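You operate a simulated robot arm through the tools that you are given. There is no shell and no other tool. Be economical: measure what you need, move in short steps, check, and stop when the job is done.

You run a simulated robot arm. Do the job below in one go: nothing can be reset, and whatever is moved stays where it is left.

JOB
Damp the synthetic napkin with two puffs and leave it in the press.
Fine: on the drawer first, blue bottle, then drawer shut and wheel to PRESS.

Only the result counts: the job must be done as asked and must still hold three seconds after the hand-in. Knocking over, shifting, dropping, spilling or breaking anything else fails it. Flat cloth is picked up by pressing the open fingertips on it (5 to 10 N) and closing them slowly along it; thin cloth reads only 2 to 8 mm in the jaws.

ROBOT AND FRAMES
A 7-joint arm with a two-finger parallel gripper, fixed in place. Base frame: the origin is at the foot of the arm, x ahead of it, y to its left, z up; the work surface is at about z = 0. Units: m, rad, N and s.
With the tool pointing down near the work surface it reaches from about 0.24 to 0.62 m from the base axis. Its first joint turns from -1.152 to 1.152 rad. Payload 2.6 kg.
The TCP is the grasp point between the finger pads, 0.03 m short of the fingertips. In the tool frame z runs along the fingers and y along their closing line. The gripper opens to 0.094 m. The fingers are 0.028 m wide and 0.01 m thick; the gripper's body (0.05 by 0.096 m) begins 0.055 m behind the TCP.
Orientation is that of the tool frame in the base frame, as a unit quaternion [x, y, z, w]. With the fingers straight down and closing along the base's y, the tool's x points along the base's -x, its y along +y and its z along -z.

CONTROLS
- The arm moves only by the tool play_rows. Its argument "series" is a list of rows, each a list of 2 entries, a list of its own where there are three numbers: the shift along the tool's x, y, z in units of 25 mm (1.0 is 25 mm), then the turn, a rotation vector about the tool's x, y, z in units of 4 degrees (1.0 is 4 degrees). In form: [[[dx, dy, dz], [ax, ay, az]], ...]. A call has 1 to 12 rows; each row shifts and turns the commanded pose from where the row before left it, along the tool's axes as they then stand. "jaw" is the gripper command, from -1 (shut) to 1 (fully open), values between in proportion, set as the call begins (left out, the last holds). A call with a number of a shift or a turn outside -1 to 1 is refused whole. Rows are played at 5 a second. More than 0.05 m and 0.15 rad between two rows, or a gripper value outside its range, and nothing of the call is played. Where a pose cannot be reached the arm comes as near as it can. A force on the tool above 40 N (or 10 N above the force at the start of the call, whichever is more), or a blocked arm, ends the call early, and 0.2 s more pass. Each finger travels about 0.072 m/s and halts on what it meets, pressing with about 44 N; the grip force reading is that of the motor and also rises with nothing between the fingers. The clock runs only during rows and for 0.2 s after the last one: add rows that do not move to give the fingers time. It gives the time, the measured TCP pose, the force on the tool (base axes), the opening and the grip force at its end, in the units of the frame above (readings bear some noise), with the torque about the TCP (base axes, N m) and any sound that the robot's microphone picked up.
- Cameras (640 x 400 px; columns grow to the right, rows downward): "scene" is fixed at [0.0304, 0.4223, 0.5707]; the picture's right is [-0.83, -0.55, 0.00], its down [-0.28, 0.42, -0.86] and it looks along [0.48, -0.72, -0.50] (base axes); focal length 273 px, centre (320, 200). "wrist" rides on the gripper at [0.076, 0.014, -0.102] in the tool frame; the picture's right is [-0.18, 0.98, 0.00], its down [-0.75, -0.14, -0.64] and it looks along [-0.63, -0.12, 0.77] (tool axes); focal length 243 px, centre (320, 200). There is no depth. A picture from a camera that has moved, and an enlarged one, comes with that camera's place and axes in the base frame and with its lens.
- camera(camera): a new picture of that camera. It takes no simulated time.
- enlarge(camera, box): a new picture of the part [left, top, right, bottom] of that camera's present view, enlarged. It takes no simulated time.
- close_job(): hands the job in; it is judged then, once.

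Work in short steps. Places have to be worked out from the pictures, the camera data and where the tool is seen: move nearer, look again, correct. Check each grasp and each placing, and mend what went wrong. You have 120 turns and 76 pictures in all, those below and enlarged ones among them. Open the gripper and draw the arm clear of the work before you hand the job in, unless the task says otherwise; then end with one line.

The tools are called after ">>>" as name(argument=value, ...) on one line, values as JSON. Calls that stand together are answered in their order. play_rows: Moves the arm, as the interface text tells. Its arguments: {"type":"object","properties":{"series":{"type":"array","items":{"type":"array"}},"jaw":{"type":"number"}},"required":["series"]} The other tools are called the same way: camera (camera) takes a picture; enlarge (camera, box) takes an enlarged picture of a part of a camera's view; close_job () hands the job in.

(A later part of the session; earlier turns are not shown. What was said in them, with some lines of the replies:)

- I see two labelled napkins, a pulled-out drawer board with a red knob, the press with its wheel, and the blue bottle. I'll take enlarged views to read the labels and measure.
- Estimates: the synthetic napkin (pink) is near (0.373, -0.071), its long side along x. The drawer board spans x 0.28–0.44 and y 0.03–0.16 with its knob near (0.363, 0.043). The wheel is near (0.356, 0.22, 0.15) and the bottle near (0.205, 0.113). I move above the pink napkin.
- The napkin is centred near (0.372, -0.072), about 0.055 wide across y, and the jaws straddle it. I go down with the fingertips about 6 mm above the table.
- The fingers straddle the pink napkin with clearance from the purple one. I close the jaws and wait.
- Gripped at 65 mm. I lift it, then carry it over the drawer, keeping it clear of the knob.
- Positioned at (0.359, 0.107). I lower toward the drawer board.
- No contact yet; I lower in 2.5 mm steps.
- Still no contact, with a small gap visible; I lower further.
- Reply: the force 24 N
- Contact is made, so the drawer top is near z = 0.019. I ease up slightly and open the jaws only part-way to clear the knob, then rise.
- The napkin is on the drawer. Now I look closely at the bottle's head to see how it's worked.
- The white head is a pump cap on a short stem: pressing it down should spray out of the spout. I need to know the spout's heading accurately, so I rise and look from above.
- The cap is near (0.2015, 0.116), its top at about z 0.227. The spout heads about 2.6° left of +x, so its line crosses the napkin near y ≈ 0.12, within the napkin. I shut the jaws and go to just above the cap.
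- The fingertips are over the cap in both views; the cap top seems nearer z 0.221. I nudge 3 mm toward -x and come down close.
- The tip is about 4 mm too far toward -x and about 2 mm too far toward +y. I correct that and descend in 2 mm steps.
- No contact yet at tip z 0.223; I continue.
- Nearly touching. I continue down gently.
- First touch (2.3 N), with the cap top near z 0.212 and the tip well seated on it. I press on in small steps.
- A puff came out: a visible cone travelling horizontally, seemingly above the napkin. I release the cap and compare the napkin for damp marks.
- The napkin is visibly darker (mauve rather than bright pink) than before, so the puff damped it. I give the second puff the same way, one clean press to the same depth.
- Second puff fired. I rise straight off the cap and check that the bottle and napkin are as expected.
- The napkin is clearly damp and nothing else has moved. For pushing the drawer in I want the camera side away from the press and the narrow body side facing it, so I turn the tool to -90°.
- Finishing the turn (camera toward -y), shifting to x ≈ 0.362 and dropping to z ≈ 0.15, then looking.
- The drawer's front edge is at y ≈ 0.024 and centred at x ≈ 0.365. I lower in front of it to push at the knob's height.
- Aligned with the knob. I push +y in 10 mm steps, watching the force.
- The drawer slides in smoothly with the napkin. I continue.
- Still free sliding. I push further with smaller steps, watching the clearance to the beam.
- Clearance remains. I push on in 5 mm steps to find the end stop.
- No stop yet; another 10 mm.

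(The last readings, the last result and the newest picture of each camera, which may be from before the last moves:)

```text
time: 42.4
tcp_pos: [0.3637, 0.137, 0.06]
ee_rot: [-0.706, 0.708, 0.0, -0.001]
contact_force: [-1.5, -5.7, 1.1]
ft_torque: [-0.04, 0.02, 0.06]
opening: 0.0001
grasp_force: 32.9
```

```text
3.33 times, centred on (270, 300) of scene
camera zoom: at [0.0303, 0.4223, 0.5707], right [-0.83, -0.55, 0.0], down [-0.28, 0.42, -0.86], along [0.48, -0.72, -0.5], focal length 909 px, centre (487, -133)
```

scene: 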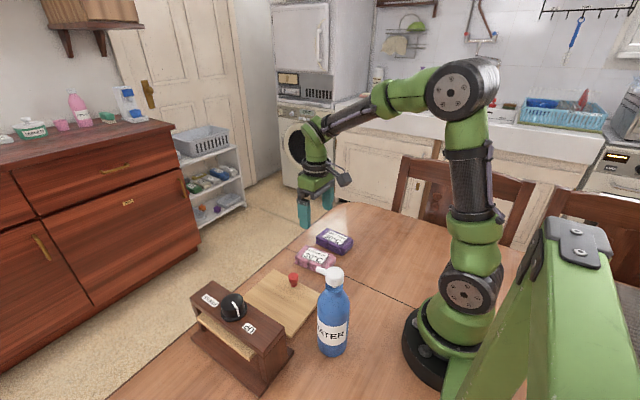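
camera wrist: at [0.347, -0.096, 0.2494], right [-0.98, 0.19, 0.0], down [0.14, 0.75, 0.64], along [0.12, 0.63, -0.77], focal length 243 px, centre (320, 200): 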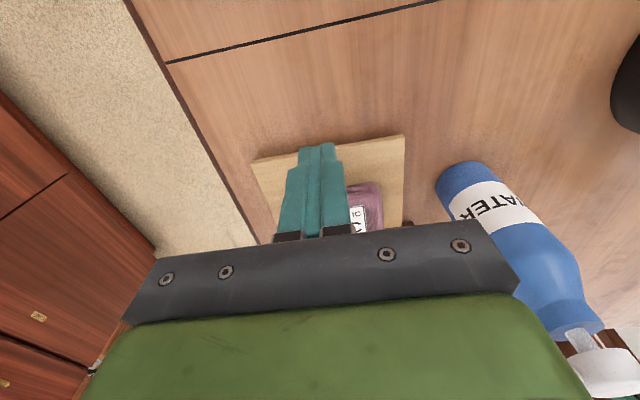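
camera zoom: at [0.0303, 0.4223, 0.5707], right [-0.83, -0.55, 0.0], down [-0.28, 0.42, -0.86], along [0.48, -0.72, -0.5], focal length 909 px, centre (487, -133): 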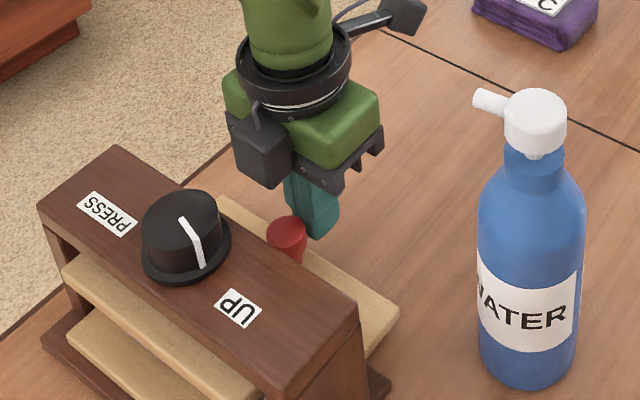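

The press itself slid about 10 mm with the last push (5.7 N), so the drawer reached its stop at about TCP y ≈ 0.127. I back off along -y and inspect before anything else.

>>> play_rows(series=[[[0.5, 0, 0], [0, 0, 0]], [[0.8, 0, 0], [0, 0, 0]], [[0.8, 0, 0], [0, 0, 0]], [[0, 0, -1], [0, 0, 0]], [[0, 0, -1], [0, 0, 0]], [[0, 0, -1], [0, 0, 0]], [[0, 0, -1], [0, 0, 0]], [[0, 0, -1], [0, 0, 0]], [[0, 0, -1], [0, 0, 0]]], jaw=1)

>>> camera(camera="wrist")

>>> enlarge(camera="scene", box=[170, 260, 320, 390])

```text
time: 44.4
tcp_pos: [0.3631, 0.0853, 0.211]
ee_rot: [-0.706, 0.708, 0.0, 0.0]
contact_force: [-0.1, 0.4, -0.1]
ft_torque: [0.01, 0.01, -0.01]
opening: 0.0942
grasp_force: 0.0
```

```text
39 pictures are left
camera wrist: at [0.3496, 0.0078, 0.3117], right [-0.98, 0.19, 0.0], down [0.14, 0.75, 0.64], along [0.12, 0.63, -0.77], focal length 243 px, centre (320, 200)
```

wrist: 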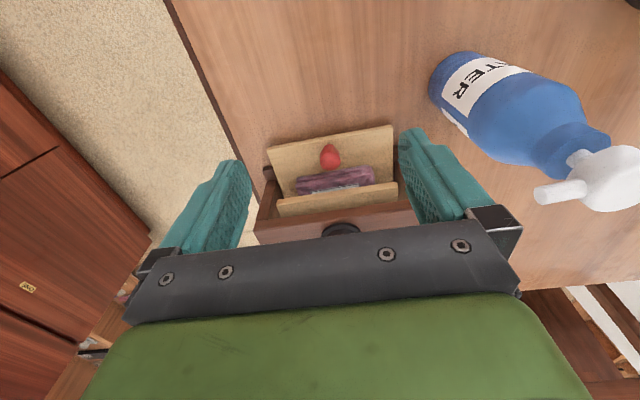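

```text
3.08 times, centred on (245, 325) of scene
camera zoom: at [0.0303, 0.4223, 0.5707], right [-0.83, -0.55, 0.0], down [-0.28, 0.42, -0.86], along [0.48, -0.72, -0.5], focal length 839 px, centre (551, -185)
```

zoom: 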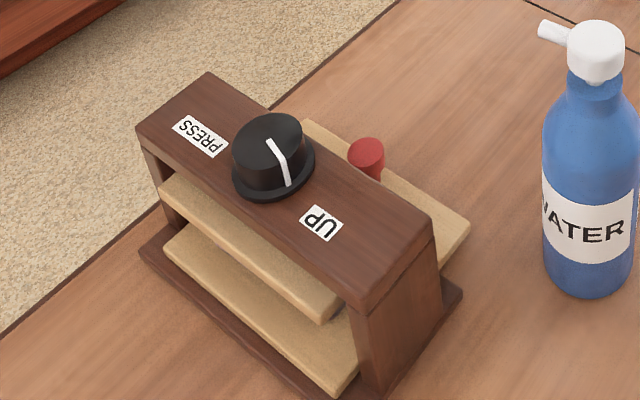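

>>> enlarge(camera="wrist", box=[240, 110, 420, 250])

```text
2.86 times, centred on (330, 180) of wrist
camera zoom: at [0.3496, 0.0078, 0.3117], right [-0.98, 0.19, 0.0], down [0.14, 0.75, 0.64], along [0.12, 0.63, -0.77], focal length 693 px, centre (291, 257)
```

zoom: 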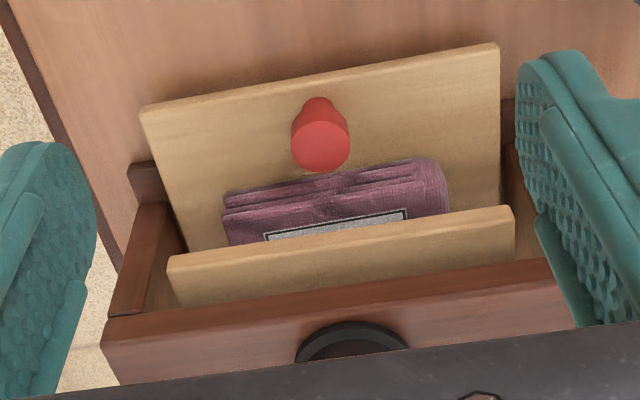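

The drawer is at its stop with the damp napkin fully beneath the platen, knob just in front. Next I go above the wheel and look at it.

>>> play_rows(series=[[[0, 0, -1], [0, 0, 0]], [[-0.94, 0.04, 0], [0, 0, 0]], [[-0.94, 0.04, 0], [0, 0, 0]], [[-0.94, 0.04, 0], [0, 0, 0]], [[-0.94, 0.04, 0], [0, 0, 0]], [[-0.94, 0.04, 0], [0, 0, 0]], [[-0.94, 0.04, 0], [0, 0, 0]], [[0, 0, 0], [0, 0, 0]]])

>>> camera(camera="wrist")

>>> enlarge(camera="scene", box=[170, 230, 320, 390])

```text
time: 46.2
tcp_pos: [0.3597, 0.2241, 0.2361]
ee_rot: [-0.706, 0.708, 0.0, 0.0]
contact_force: [0.2, 0.2, -0.4]
ft_torque: [0.02, 0.01, 0.03]
opening: 0.094
grasp_force: 0.0
```

```text
36 pictures are left
camera wrist: at [0.3456, 0.1474, 0.3378], right [-0.98, 0.19, 0.0], down [0.14, 0.75, 0.64], along [0.12, 0.63, -0.77], focal length 243 px, centre (320, 200)
```

wrist: 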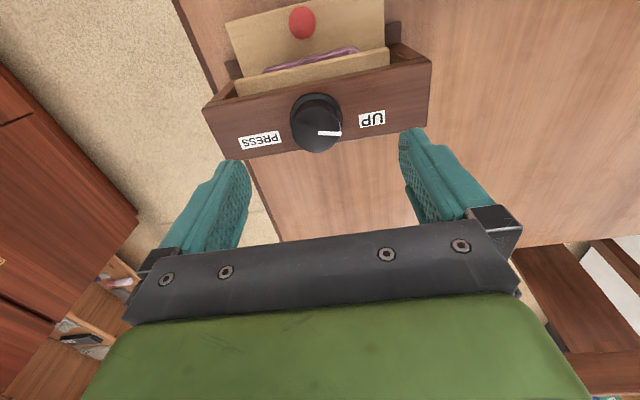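

```text
2.50 times, centred on (245, 310) of scene
camera zoom: at [0.0303, 0.4223, 0.5707], right [-0.83, -0.55, 0.0], down [-0.28, 0.42, -0.86], along [0.48, -0.72, -0.5], focal length 682 px, centre (508, -75)
```

zoom: 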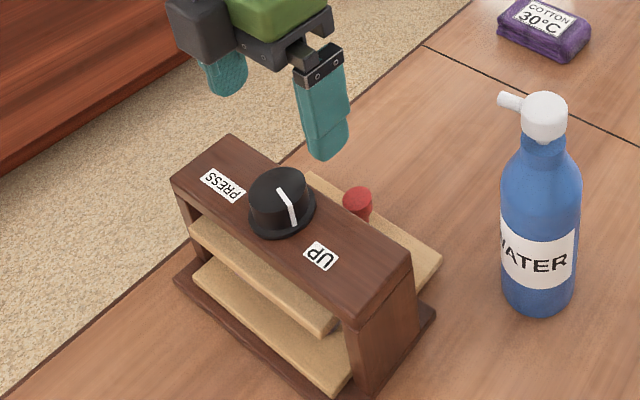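

The pointer lies exactly toward UP (-x) and PRESS is on the opposite side (+x). The wheel is near (0.362, 0.226), its top at about z 0.148 and the beam top at about z 0.12. I lower the open jaws around it.

>>> play_rows(series=[[[-0.08, -0.09, 0.6], [0, 0, 0]], [[0, 0, 0.8], [0, 0, 0]], [[0, 0, 0.8], [0, 0, 0]], [[0, 0, 0.6], [0, 0, 0]], [[0, 0, 0.26], [0, 0, 0]], [[0, 0, 0], [0, 0, 0]]])

>>> camera(camera="wrist")

>>> enlarge(camera="scene", box=[170, 240, 320, 360])

```text
time: 47.6
tcp_pos: [0.3595, 0.2266, 0.1587]
ee_rot: [-0.706, 0.708, 0.001, 0.0]
contact_force: [0.0, -0.4, -0.3]
ft_torque: [0.01, -0.01, -0.01]
opening: 0.0943
grasp_force: 0.0
```

```text
34 pictures are left
camera wrist: at [0.3472, 0.1498, 0.2603], right [-0.98, 0.19, 0.0], down [0.14, 0.75, 0.64], along [0.12, 0.63, -0.77], focal length 243 px, centre (320, 200)
```

wrist: 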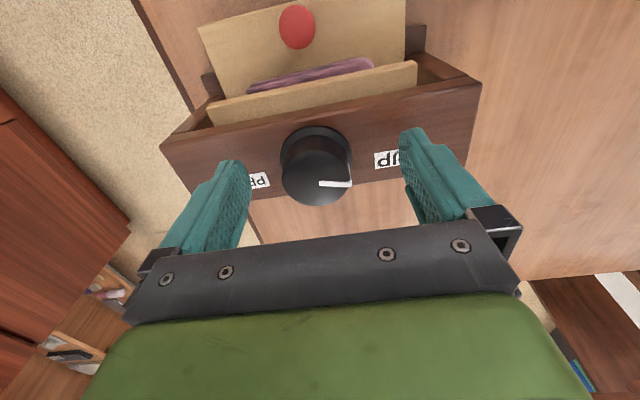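

```text
3.33 times, centred on (245, 300) of scene
camera zoom: at [0.0304, 0.4223, 0.5707], right [-0.83, -0.55, 0.0], down [-0.28, 0.42, -0.86], along [0.48, -0.72, -0.5], focal length 909 px, centre (570, -133)
```

zoom: 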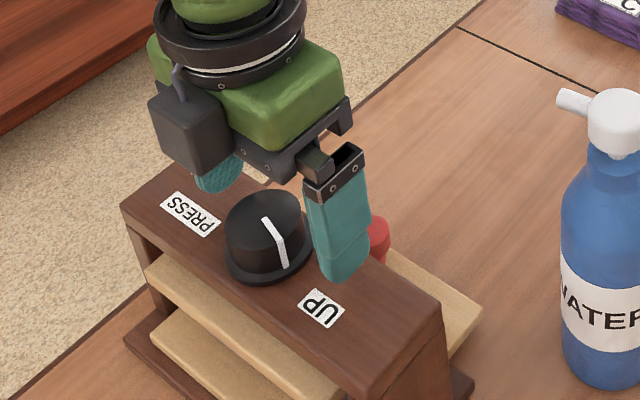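

The wheel centre is at about x 0.363. I shift 4 mm and close on it.

>>> play_rows(series=[[[0, -0.16, 0], [0, 0, 0]], [[0, 0, 0], [0, 0, 0]]])

>>> play_rows(series=[[[0, 0, 0], [0, 0, 0]], [[0, 0, 0], [0, 0, 0]], [[0, 0, 0], [0, 0, 0]], [[0, 0, 0], [0, 0, 0]], [[0, 0, 0], [0, 0, 0]]], jaw=-0.4)

>>> enlarge(camera="wrist", box=[200, 60, 460, 240])

```text
time: 48.2
tcp_pos: [0.3652, 0.2265, 0.1588]
ee_rot: [-0.705, 0.709, 0.0, 0.0]
contact_force: [0.4, -0.4, 0.4]
ft_torque: [0.02, 0.0, 0.0]
opening: 0.0941
grasp_force: 0.1
```

```text
time: 49.4
tcp_pos: [0.3639, 0.2267, 0.1579]
ee_rot: [-0.706, 0.708, 0.0, 0.001]
contact_force: [0.2, 0.8, 0.1]
ft_torque: [0.01, -0.03, -0.07]
opening: 0.0411
grasp_force: 43.5
```

```text
2.22 times, centred on (330, 150) of wrist
camera zoom: at [0.3513, 0.1497, 0.26], right [-0.98, 0.19, 0.0], down [0.14, 0.75, 0.64], along [0.12, 0.63, -0.77], focal length 539 px, centre (298, 311)
```

zoom: 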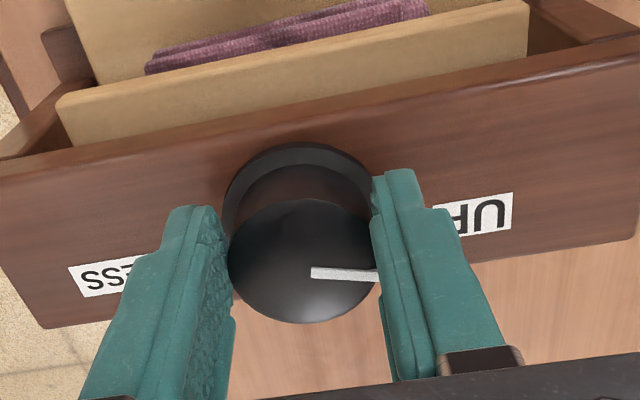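

Gripped at 41 mm. I test a small clockwise turn and read the torque.

>>> play_rows(series=[[[0, 0, 0], [0, 0, 1]], [[0, 0, 0], [0, 0, 1]], [[0, 0, 0], [0, 0, 1]], [[0, 0, 0], [0, 0, 0]]])

>>> enlarge(camera="wrist", box=[200, 60, 460, 240])

```text
time: 50.4
tcp_pos: [0.3627, 0.2274, 0.1593]
ee_rot: [-0.628, 0.778, -0.001, -0.001]
contact_force: [-1.9, -5.4, 0.1]
ft_torque: [0.02, -0.17, -0.04]
opening: 0.0407
grasp_force: 44.3
```

```text
2.22 times, centred on (330, 150) of wrist
camera zoom: at [0.3341, 0.1549, 0.2602], right [-0.92, 0.39, 0.0], down [0.3, 0.71, 0.64], along [0.25, 0.59, -0.77], focal length 539 px, centre (298, 311)
```

zoom: 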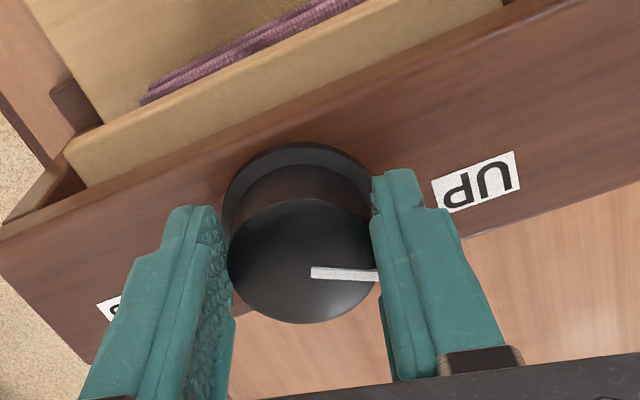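

The wheel turns with the gripper at low torque. A small side load of 5 N suggests I'm about 1 mm off axis; I correct by 1 mm in -y and continue turning.

>>> play_rows(series=[[[0.04, 0, 0], [0, 0, 0.5]], [[0, 0, 0], [0, 0, 1]], [[0, 0, 0], [0, 0, 1]], [[0, 0, 0], [0, 0, 1]], [[0, 0, 0], [0, 0, 1]], [[0, 0, 0], [0, 0, 0]]])

>>> enlarge(camera="scene", box=[170, 240, 320, 390])

```text
time: 51.8
tcp_pos: [0.3618, 0.2264, 0.1586]
ee_rot: [-0.498, 0.867, 0.0, 0.0]
contact_force: [-7.5, 2.7, -0.2]
ft_torque: [-0.56, 0.51, 0.03]
opening: 0.0411
grasp_force: 43.9
```

```text
2.67 times, centred on (245, 315) of scene
camera zoom: at [0.0303, 0.4223, 0.5707], right [-0.83, -0.55, 0.0], down [-0.28, 0.42, -0.86], along [0.48, -0.72, -0.5], focal length 727 px, centre (520, -107)
```

zoom: 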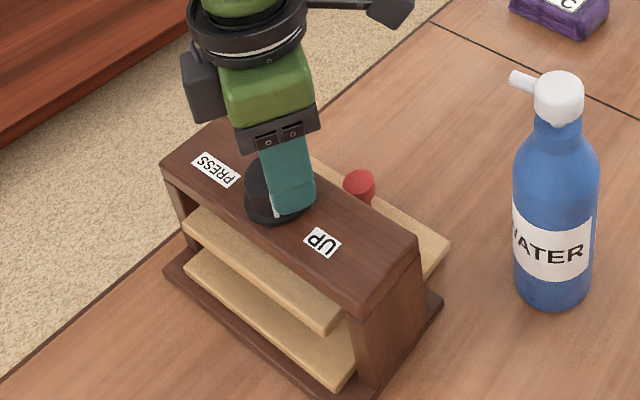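

Side load is now about -7.5 N in x; I relieve it with a 0.9 mm shift and go on turning.

>>> play_rows(series=[[[0.008, 0.037, 0], [0, 0, 0.5]], [[0, 0, 0], [0, 0, 1]], [[0, 0, 0], [0, 0, 1]], [[0, 0, 0], [0, 0, 1]], [[0, 0, 0], [0, 0, 1]], [[0, 0, 0], [0, 0, 0]]])

```text
time: 53.2
tcp_pos: [0.3626, 0.2255, 0.1597]
ee_rot: [-0.356, 0.934, 0.001, 0.001]
contact_force: [-1.5, 7.8, 0.5]
ft_torque: [0.31, -0.08, 0.04]
opening: 0.0411
grasp_force: 43.9
```

>>> play_rows(series=[[[-0.024, 0.027, 0], [0, 0, 0.5]], [[0, 0, 0], [0, 0, 1]], [[0, 0, 0], [0, 0, 1]], [[0, 0, 0], [0, 0, 1]], [[0, 0, 0], [0, 0, 1]], [[0, 0, 0], [0, 0, 0]]])

>>> enlarge(camera="scene", box=[170, 240, 320, 390])

```text
time: 54.6
tcp_pos: [0.3619, 0.2273, 0.1599]
ee_rot: [-0.206, 0.979, 0.001, -0.001]
contact_force: [-6.1, 5.9, -0.2]
ft_torque: [0.09, 0.1, 0.05]
opening: 0.041
grasp_force: 43.9
```

```text
2.67 times, centred on (245, 315) of scene
camera zoom: at [0.0304, 0.4223, 0.5707], right [-0.83, -0.55, 0.0], down [-0.28, 0.42, -0.86], along [0.48, -0.72, -0.5], focal length 727 px, centre (520, -107)
```

zoom: 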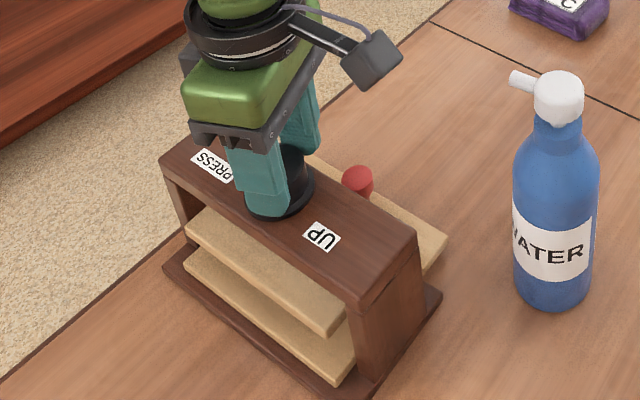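

>>> play_rows(series=[[[0.014, 0.037, 0], [0, 0, 0.5]], [[0, 0, 0], [0, 0, 1]], [[0, 0, 0], [0, 0, 1]], [[0, 0, 0], [0, 0, 1]], [[0, 0, 0], [0, 0, 1]], [[0, 0, 0], [0, 0, 1]], [[0, 0, 0], [0, 0, 0]]])

>>> camera(camera="wrist")

```text
time: 56.2
tcp_pos: [0.3612, 0.2287, 0.1578]
ee_rot: [-0.016, 1.0, 0.001, 0.0]
contact_force: [3.1, 6.0, 0.0]
ft_torque: [0.07, -0.8, 0.07]
opening: 0.0408
grasp_force: 44.3
```

```text
28 pictures are left
camera wrist: at [0.2863, 0.2389, 0.26], right [0.15, 0.99, 0.0], down [0.76, -0.12, 0.64], along [0.64, -0.1, -0.77], focal length 243 px, centre (320, 200)
```

wrist: 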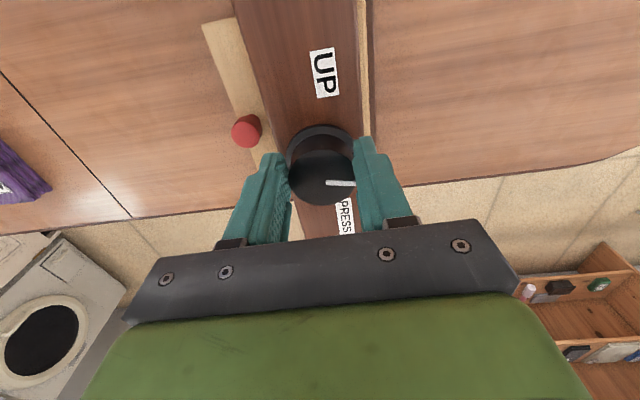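

The wheel is at 90°, its pointer halfway. I continue clockwise toward PRESS with the side load trimmed.

>>> play_rows(series=[[[-0.014, 0.028, 0], [0, 0, 0.5]], [[0, 0, 0], [0, 0, 1]], [[0, 0, 0], [0, 0, 1]], [[0, 0, 0], [0, 0, 1]], [[0, 0, 0], [0, 0, 1]], [[0, 0, 0], [0, 0, 1]], [[0, 0, 0], [0, 0, 0]]])

```text
time: 57.8
tcp_pos: [0.3611, 0.2279, 0.159]
ee_rot: [0.175, 0.984, 0.0, 0.0]
contact_force: [2.8, 6.5, -0.2]
ft_torque: [0.19, -0.41, 0.1]
opening: 0.0409
grasp_force: 44.4
```

>>> play_rows(series=[[[0, 0.03, 0], [0, 0, 0.5]], [[0, 0, 0], [0, 0, 1]], [[0, 0, 0], [0, 0, 1]], [[0, 0, 0], [0, 0, 1]], [[0, 0, 0], [0, 0, 1]], [[0, 0, 0], [0, 0, 1]], [[0, 0, 0], [0, 0, 0]]])

>>> enlarge(camera="scene", box=[170, 240, 320, 390])

```text
time: 59.4
tcp_pos: [0.3632, 0.2285, 0.1589]
ee_rot: [0.361, 0.932, -0.001, 0.001]
contact_force: [5.8, -4.4, -0.6]
ft_torque: [0.38, 0.45, 0.01]
opening: 0.0407
grasp_force: 44.0
```

```text
2.67 times, centred on (245, 315) of scene
camera zoom: at [0.0304, 0.4223, 0.5707], right [-0.83, -0.55, 0.0], down [-0.28, 0.42, -0.86], along [0.48, -0.72, -0.5], focal length 727 px, centre (520, -107)
```

zoom: 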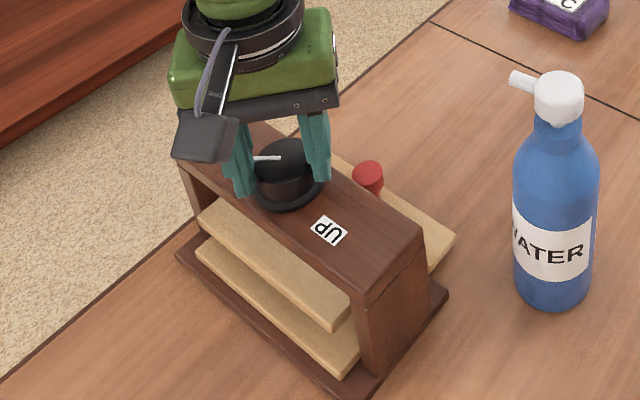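

The press looks slightly twisted; I check with the wrist camera before going on.

>>> camera(camera="wrist")

```text
26 pictures are left
camera wrist: at [0.3169, 0.2899, 0.26], right [0.8, 0.6, 0.0], down [0.46, -0.61, 0.64], along [0.39, -0.51, -0.77], focal length 243 px, centre (320, 200)
```

wrist: 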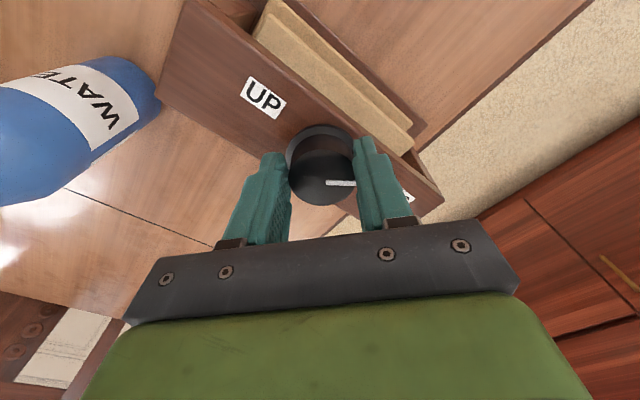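

The wheel is following: its pointer is 48° from PRESS. I continue turning with the load trimmed.

>>> play_rows(series=[[[-0.034, 0.004, 0], [0, 0, 0.5]], [[0, 0, 0], [0, 0, 1]], [[0, 0, 0], [0, 0, 1]], [[0, 0, 0], [0, 0, 1]], [[0, 0, 0], [0, 0, 1]], [[0, 0, 0], [0, 0, 1]], [[0, 0, 0], [0, 0, 0]]])

>>> enlarge(camera="scene", box=[170, 240, 320, 390])

```text
time: 61.0
tcp_pos: [0.3627, 0.2285, 0.1594]
ee_rot: [0.531, 0.848, 0.001, 0.0]
contact_force: [4.5, 3.3, 10.0]
ft_torque: [-0.11, -0.36, 0.75]
opening: 0.0409
grasp_force: 43.5
```

```text
2.67 times, centred on (245, 315) of scene
camera zoom: at [0.0303, 0.4223, 0.5707], right [-0.83, -0.55, 0.0], down [-0.28, 0.42, -0.86], along [0.48, -0.72, -0.5], focal length 727 px, centre (520, -107)
```

zoom: 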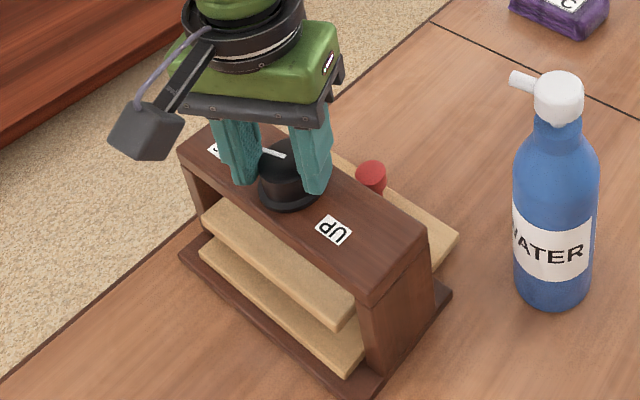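

Torque has risen to 0.75 N·m. I check the pointer against the PRESS label.

>>> camera(camera="wrist")

```text
24 pictures are left
camera wrist: at [0.3434, 0.3029, 0.26], right [0.96, 0.26, 0.0], down [0.2, -0.74, 0.64], along [0.17, -0.62, -0.77], focal length 243 px, centre (320, 200)
```

wrist: 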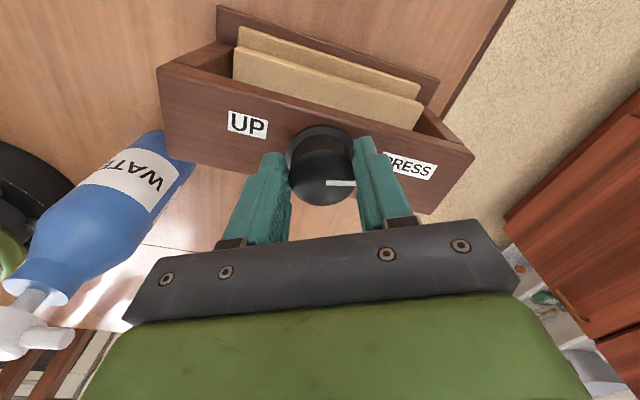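

The pointer still needs about 20–26° to face PRESS. I continue in small increments, watching the torque.

>>> play_rows(series=[[[-0.015, 0.03, 0], [0, 0, 1]], [[0, 0, 0], [0, 0, 1]], [[0, 0, 0], [0, 0, 1]], [[0, 0, 0], [0, 0, 0]]])

>>> camera(camera="wrist")

```text
time: 62.0
tcp_pos: [0.3644, 0.2293, 0.1566]
ee_rot: [0.617, 0.787, -0.001, 0.0]
contact_force: [3.2, 2.2, -3.9]
ft_torque: [0.48, -0.45, 0.64]
opening: 0.0412
grasp_force: 44.1
```

```text
23 pictures are left
camera wrist: at [0.361, 0.3043, 0.2587], right [1.0, 0.06, 0.0], down [0.04, -0.76, 0.64], along [0.03, -0.64, -0.77], focal length 243 px, centre (320, 200)
```

wrist: 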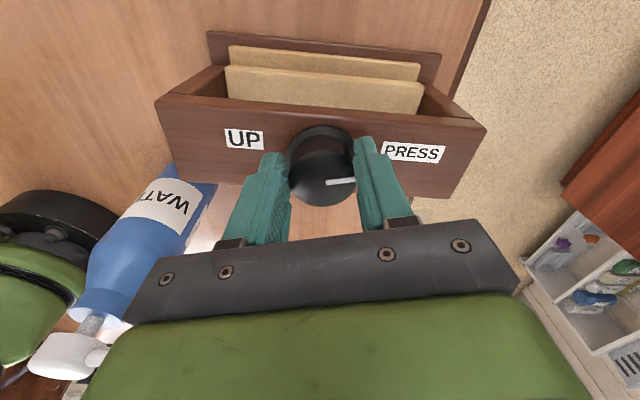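

The pointer is now within about 10° of PRESS; a little more.

>>> play_rows(series=[[[0, 0, 0], [0, 0, 1]], [[0, 0, 0], [0, 0, 1]], [[0, 0, 0], [0, 0, 0.5]], [[0, 0, 0], [0, 0, 0]]])

>>> camera(camera="wrist")

>>> enlarge(camera="scene", box=[170, 240, 320, 390])

```text
time: 63.0
tcp_pos: [0.363, 0.2303, 0.158]
ee_rot: [0.684, 0.73, 0.0, 0.0]
contact_force: [0.6, 0.5, -7.1]
ft_torque: [0.14, -0.43, 0.68]
opening: 0.0413
grasp_force: 44.3
```

```text
22 pictures are left
camera wrist: at [0.3737, 0.305, 0.2588], right [0.99, -0.12, 0.0], down [-0.09, -0.76, 0.64], along [-0.08, -0.64, -0.77], focal length 243 px, centre (320, 200)
```

wrist: 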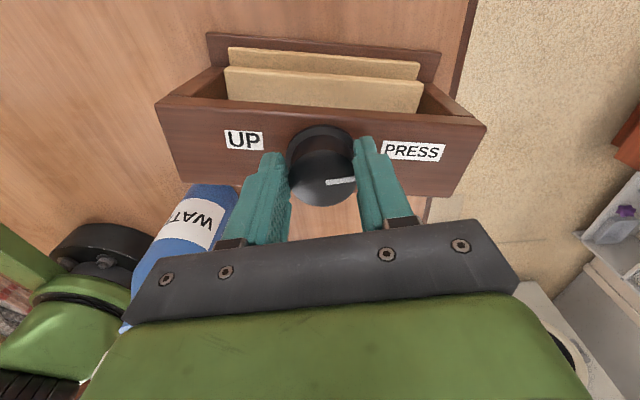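

```text
2.67 times, centred on (245, 315) of scene
camera zoom: at [0.0304, 0.4223, 0.5707], right [-0.83, -0.55, 0.0], down [-0.28, 0.42, -0.86], along [0.48, -0.72, -0.5], focal length 727 px, centre (520, -107)
```

zoom: 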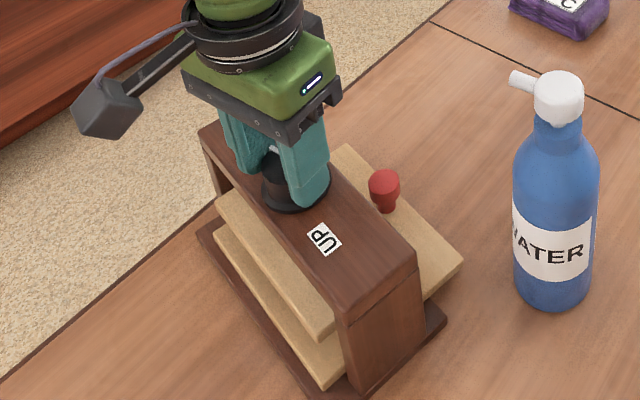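

The press now turns along with the wheel, so the wheel is at a stop near PRESS (the press has twisted about 12°). I take a close view of the platen and wheel.

>>> enlarge(camera="scene", box=[235, 280, 345, 390])

>>> enlarge(camera="wrist", box=[200, 20, 460, 240])

```text
3.64 times, centred on (290, 335) of scene
camera zoom: at [0.0304, 0.4223, 0.5707], right [-0.83, -0.55, 0.0], down [-0.28, 0.42, -0.86], along [0.48, -0.72, -0.5], focal length 991 px, centre (429, -291)
```

zoom: 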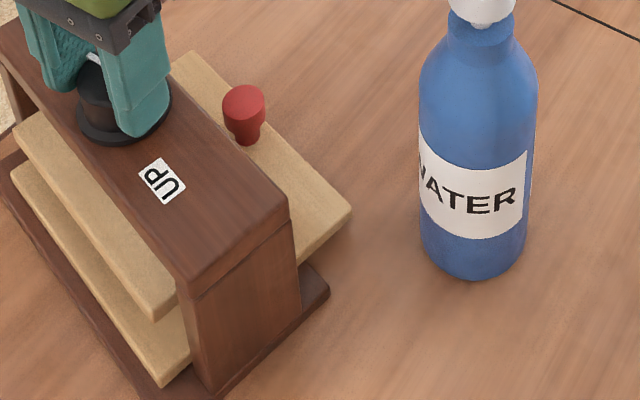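

```text
1.82 times, centred on (330, 130) of wrist
camera zoom: at [0.3737, 0.305, 0.2588], right [0.99, -0.12, 0.0], down [-0.09, -0.76, 0.64], along [-0.08, -0.64, -0.77], focal length 441 px, centre (302, 327)
```

zoom: 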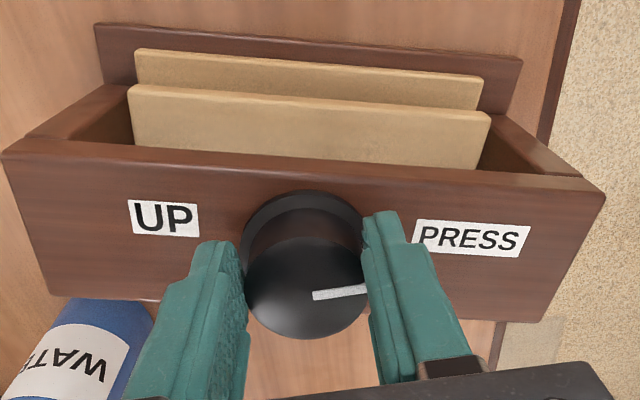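

The pointer is close to PRESS and the wheel sits against its stop: torque is saturating and the platen is about 1 cm lower, onto the napkin. I release and rise to see whether the setting holds.

>>> play_rows(series=[[[0, 0, 0], [0, 0, 0]], [[0, 0, 0], [0, 0, 0]], [[0, 0, 0], [0, 0, 0]], [[0, 0, -0.5], [0, 0, 0]], [[0, 0, -1], [0, 0, 0]], [[0, 0, -1], [0, 0, 0]], [[0, 0, -1], [0, 0, 0]], [[0, 0, -1], [0, 0, 0]]], jaw=1)

>>> enlarge(camera="wrist", box=[160, 0, 480, 200])

>>> enlarge(camera="scene", box=[170, 250, 340, 390])

```text
time: 64.8
tcp_pos: [0.3628, 0.2295, 0.2735]
ee_rot: [0.682, 0.731, 0.0, 0.0]
contact_force: [0.0, 0.5, 0.3]
ft_torque: [0.0, 0.0, -0.01]
opening: 0.0939
grasp_force: 0.0
```

```text
2.00 times, centred on (320, 100) of wrist
camera zoom: at [0.3728, 0.3057, 0.3745], right [0.99, -0.12, 0.0], down [-0.09, -0.76, 0.64], along [-0.08, -0.64, -0.77], focal length 485 px, centre (320, 400)
```

zoom: 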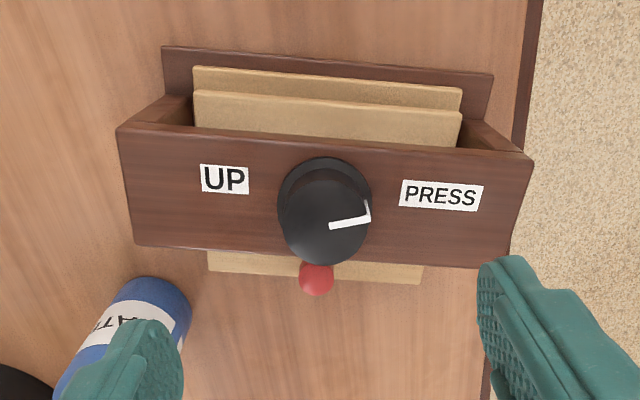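

```text
2.86 times, centred on (255, 320) of scene
camera zoom: at [0.0304, 0.4223, 0.5707], right [-0.83, -0.55, 0.0], down [-0.28, 0.42, -0.86], along [0.48, -0.72, -0.5], focal length 779 px, centre (506, -143)
```

zoom: 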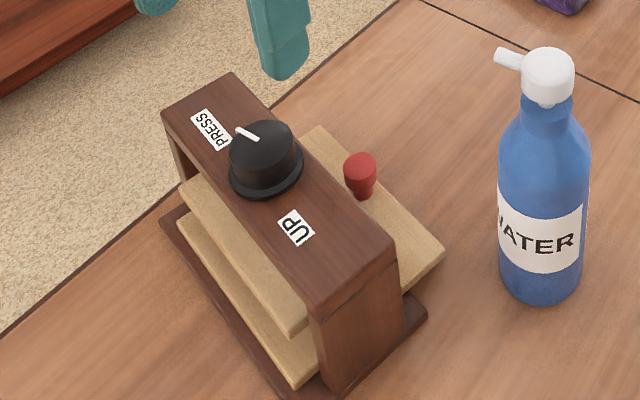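

Comparing pointer angles: it began 14° off the beam axis on the UP side and now sits about 17° off on the PRESS side, a 150° travel, so the wheel is on its PRESS stop and the platen is down. But the press has twisted about 11° (PRESS end about 19 mm toward -y). I will grip the beam beside UP and gently turn the press back. First I turn the tool.

>>> play_rows(series=[[[0, 0, 0], [0, 0, -1]], [[0, 0, 0], [0, 0, -1]], [[0, 0, 0], [0, 0, -1]], [[0, 0, 0], [0, 0, -1]], [[0, 0, 0], [0, 0, -1]], [[0, 0, 0], [0, 0, -1]], [[0, 0, 0], [0, 0, -1]], [[0, 0, 0], [0, 0, -1]], [[0, 0, 0], [0, 0, -1]], [[0, 0, 0], [0, 0, -1]], [[0, 0, 0], [0, 0, -1]], [[0, 0, 0], [0, 0, -1]]])

>>> play_rows(series=[[[0, 0, 0], [0, 0, -1]], [[0, 0, 0], [0, 0, -1]], [[0, 0, 0], [0, 0, -1]], [[0, 0, 0], [0, 0, -1]], [[0, 0, 0], [0, 0, -1]], [[0, 0, 0], [0, 0, -1]], [[0, 0, 0], [0, 0, -0.9]], [[0.83, -0.1, 0], [0, 0, 0]], [[0.83, -0.1, 0], [0, 0, 0]], [[0.83, -0.1, 0], [0, 0, 0]], [[0, 0, 0], [0, 0, 0]]])

>>> camera(camera="wrist")

```text
time: 67.4
tcp_pos: [0.3633, 0.2284, 0.2711]
ee_rot: [0.327, 0.945, 0.0, 0.0]
contact_force: [0.4, 0.1, 0.5]
ft_torque: [0.0, -0.03, 0.01]
opening: 0.0941
grasp_force: 0.1
```

```text
time: 69.8
tcp_pos: [0.3024, 0.2339, 0.2711]
ee_rot: [0.091, 0.996, 0.0, 0.001]
contact_force: [0.3, -0.2, -1.2]
ft_torque: [0.0, -0.04, -0.03]
opening: 0.0941
grasp_force: 0.1
```

```text
16 pictures are left
camera wrist: at [0.2304, 0.2606, 0.3723], right [0.36, 0.93, 0.0], down [0.72, -0.28, 0.64], along [0.6, -0.23, -0.77], focal length 243 px, centre (320, 200)
```

wrist: 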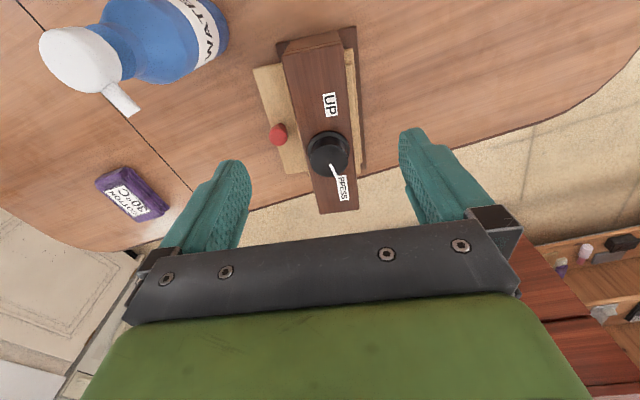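

The jaws are centred over the beam beside UP, and the pointer clearly faces PRESS. I lower so the tips overlap only the beam's upper part.

>>> play_rows(series=[[[0, 0, 0.9], [0, 0, 0]], [[0, 0, 0.9], [0, 0, 0]], [[0, 0, 0.9], [0, 0, 0]], [[0, 0, 0.9], [0, 0, 0]], [[0, 0, 0.9], [0, 0, 0]], [[0, 0, 0.85], [0, 0, 0]], [[0, 0, 0], [0, 0, 0]]])

>>> camera(camera="wrist")

```text
time: 71.4
tcp_pos: [0.3008, 0.2317, 0.1368]
ee_rot: [0.092, 0.996, 0.001, 0.0]
contact_force: [0.6, -0.1, -0.3]
ft_torque: [-0.01, 0.0, 0.01]
opening: 0.0941
grasp_force: 0.0
```

```text
15 pictures are left
camera wrist: at [0.2293, 0.2597, 0.2376], right [0.36, 0.93, 0.0], down [0.71, -0.28, 0.64], along [0.6, -0.23, -0.77], focal length 243 px, centre (320, 200)
```

wrist: 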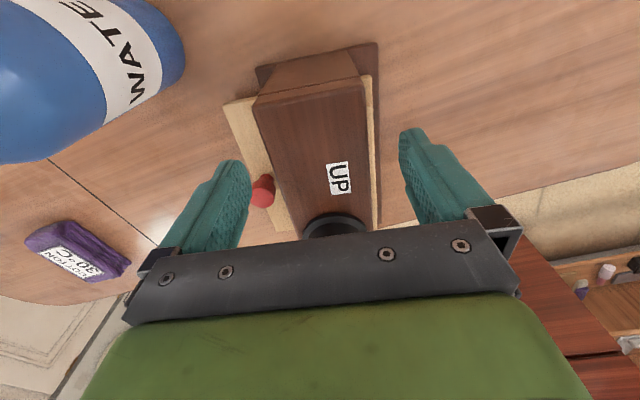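

Beam centred and clear of the wheel. I close on it.

>>> play_rows(series=[[[0, 0, 0], [0, 0, 0]], [[0, 0, 0], [0, 0, 0]], [[0, 0, 0], [0, 0, 0]], [[0, 0, 0], [0, 0, 0]]], jaw=0)

>>> enlarge(camera="scene", box=[170, 250, 340, 390])

```text
time: 72.4
tcp_pos: [0.3006, 0.2333, 0.1366]
ee_rot: [0.092, 0.996, 0.0, 0.0]
contact_force: [1.2, 1.7, 0.3]
ft_torque: [0.0, -0.25, -0.31]
opening: 0.0598
grasp_force: 44.4
```

```text
2.86 times, centred on (255, 320) of scene
camera zoom: at [0.0304, 0.4223, 0.5707], right [-0.83, -0.55, 0.0], down [-0.28, 0.42, -0.86], along [0.48, -0.72, -0.5], focal length 779 px, centre (506, -143)
```

zoom: 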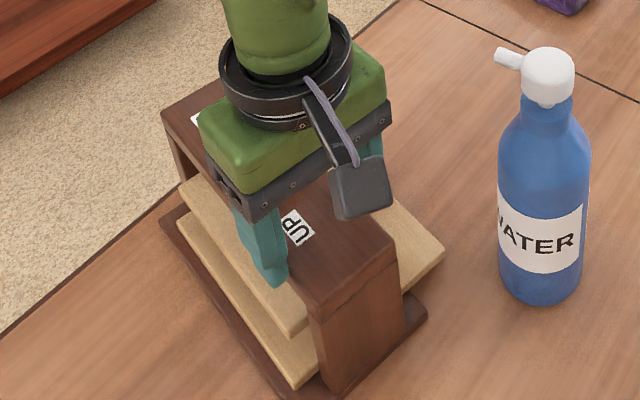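

Gripped at 60 mm. I turn the press back 11° slowly with the small shift.

>>> play_rows(series=[[[0.01, -0.03, 0], [0, 0, -0.4]], [[0.01, -0.03, 0], [0, 0, -0.4]], [[0.01, -0.03, 0], [0, 0, -0.4]], [[0.01, -0.03, 0], [0, 0, -0.4]], [[0.01, -0.03, 0], [0, 0, -0.4]], [[0, -0.02, 0], [0, 0, -0.4]], [[0, 0, 0], [0, 0, -0.4]], [[0, 0, 0], [0, 0, 0]]])

>>> enlarge(camera="scene", box=[170, 250, 340, 390])

```text
time: 74.2
tcp_pos: [0.299, 0.2279, 0.138]
ee_rot: [-0.006, 1.0, -0.001, -0.002]
contact_force: [-0.1, -1.9, 0.3]
ft_torque: [-0.02, 0.57, -0.32]
opening: 0.0598
grasp_force: 44.2
```

```text
2.86 times, centred on (255, 320) of scene
camera zoom: at [0.0304, 0.4223, 0.5706], right [-0.83, -0.55, 0.0], down [-0.28, 0.42, -0.86], along [0.48, -0.72, -0.5], focal length 779 px, centre (506, -143)
```

zoom: 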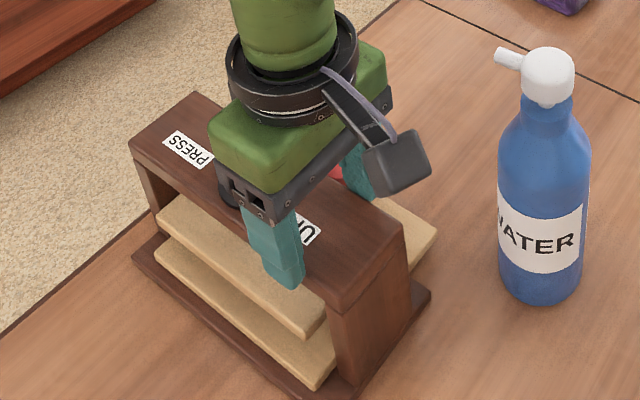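

The PRESS label is back to within about a pixel of its original image position. I release, rise clear and inspect.

>>> play_rows(series=[[[0, 0, 0], [0, 0, 0]], [[0, 0, 0], [0, 0, 0]], [[0, 0, 0], [0, 0, 0]], [[0, 0, -0.6], [0, 0, 0]], [[0, 0, -1], [0, 0, 0]], [[0, 0, -1], [0, 0, 0]], [[0, 0, -1], [0, 0, 0]], [[0, 0, -1], [0, 0, 0]], [[0, 0, -1], [0, 0, 0]], [[0, 0, -1], [0, 0, 0]], [[0, 0, -1], [0, 0, 0]]], jaw=1)

>>> enlarge(camera="scene", box=[170, 230, 370, 390])

>>> enlarge(camera="wrist", box=[200, 0, 440, 150])

```text
time: 76.6
tcp_pos: [0.299, 0.23, 0.3286]
ee_rot: [-0.006, 1.0, 0.0, 0.0]
contact_force: [0.3, 0.3, -0.8]
ft_torque: [0.01, 0.03, -0.01]
opening: 0.094
grasp_force: 0.0
```

```text
2.50 times, centred on (270, 310) of scene
camera zoom: at [0.0303, 0.4223, 0.5707], right [-0.83, -0.55, 0.0], down [-0.28, 0.42, -0.86], along [0.48, -0.72, -0.5], focal length 682 px, centre (445, -75)
```

zoom: 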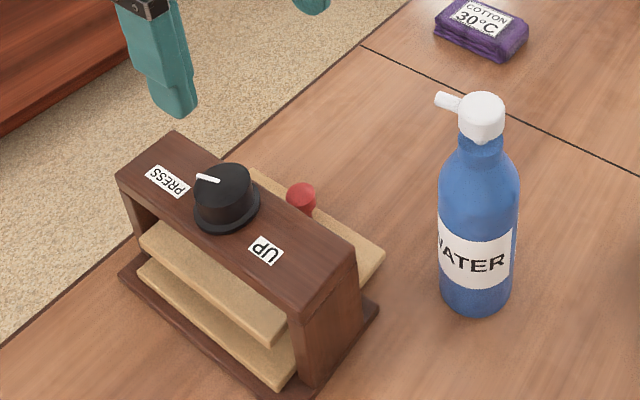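

```text
2.67 times, centred on (320, 75) of wrist
camera zoom: at [0.2239, 0.2424, 0.43], right [0.17, 0.98, 0.0], down [0.76, -0.13, 0.64], along [0.63, -0.11, -0.77], focal length 647 px, centre (320, 533)
```

zoom: 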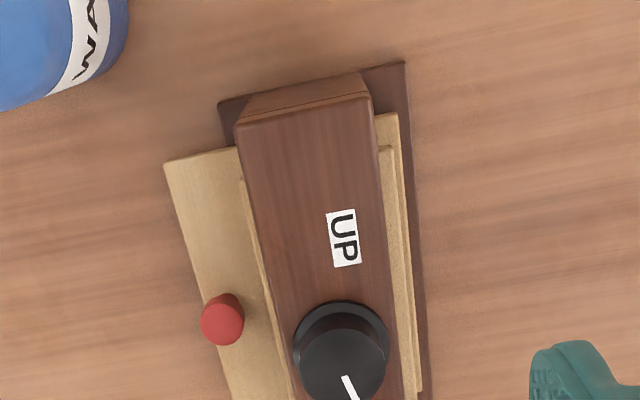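

The wheel points to PRESS with the platen down on the damp napkin, the drawer is in, and the press is back in place. The bottle is upright, the cotton napkin is untouched, and the open gripper is clear above. I hand in.

>>> close_job()

```text
The job is handed in.
```

The synthetic napkin got two puffs from the blue bottle and is in the press, with the drawer shut and the wheel on PRESS; the press slid about 1 cm and twisted about 11° along the way, and I turned it back to within a few millimetres of where it stood.
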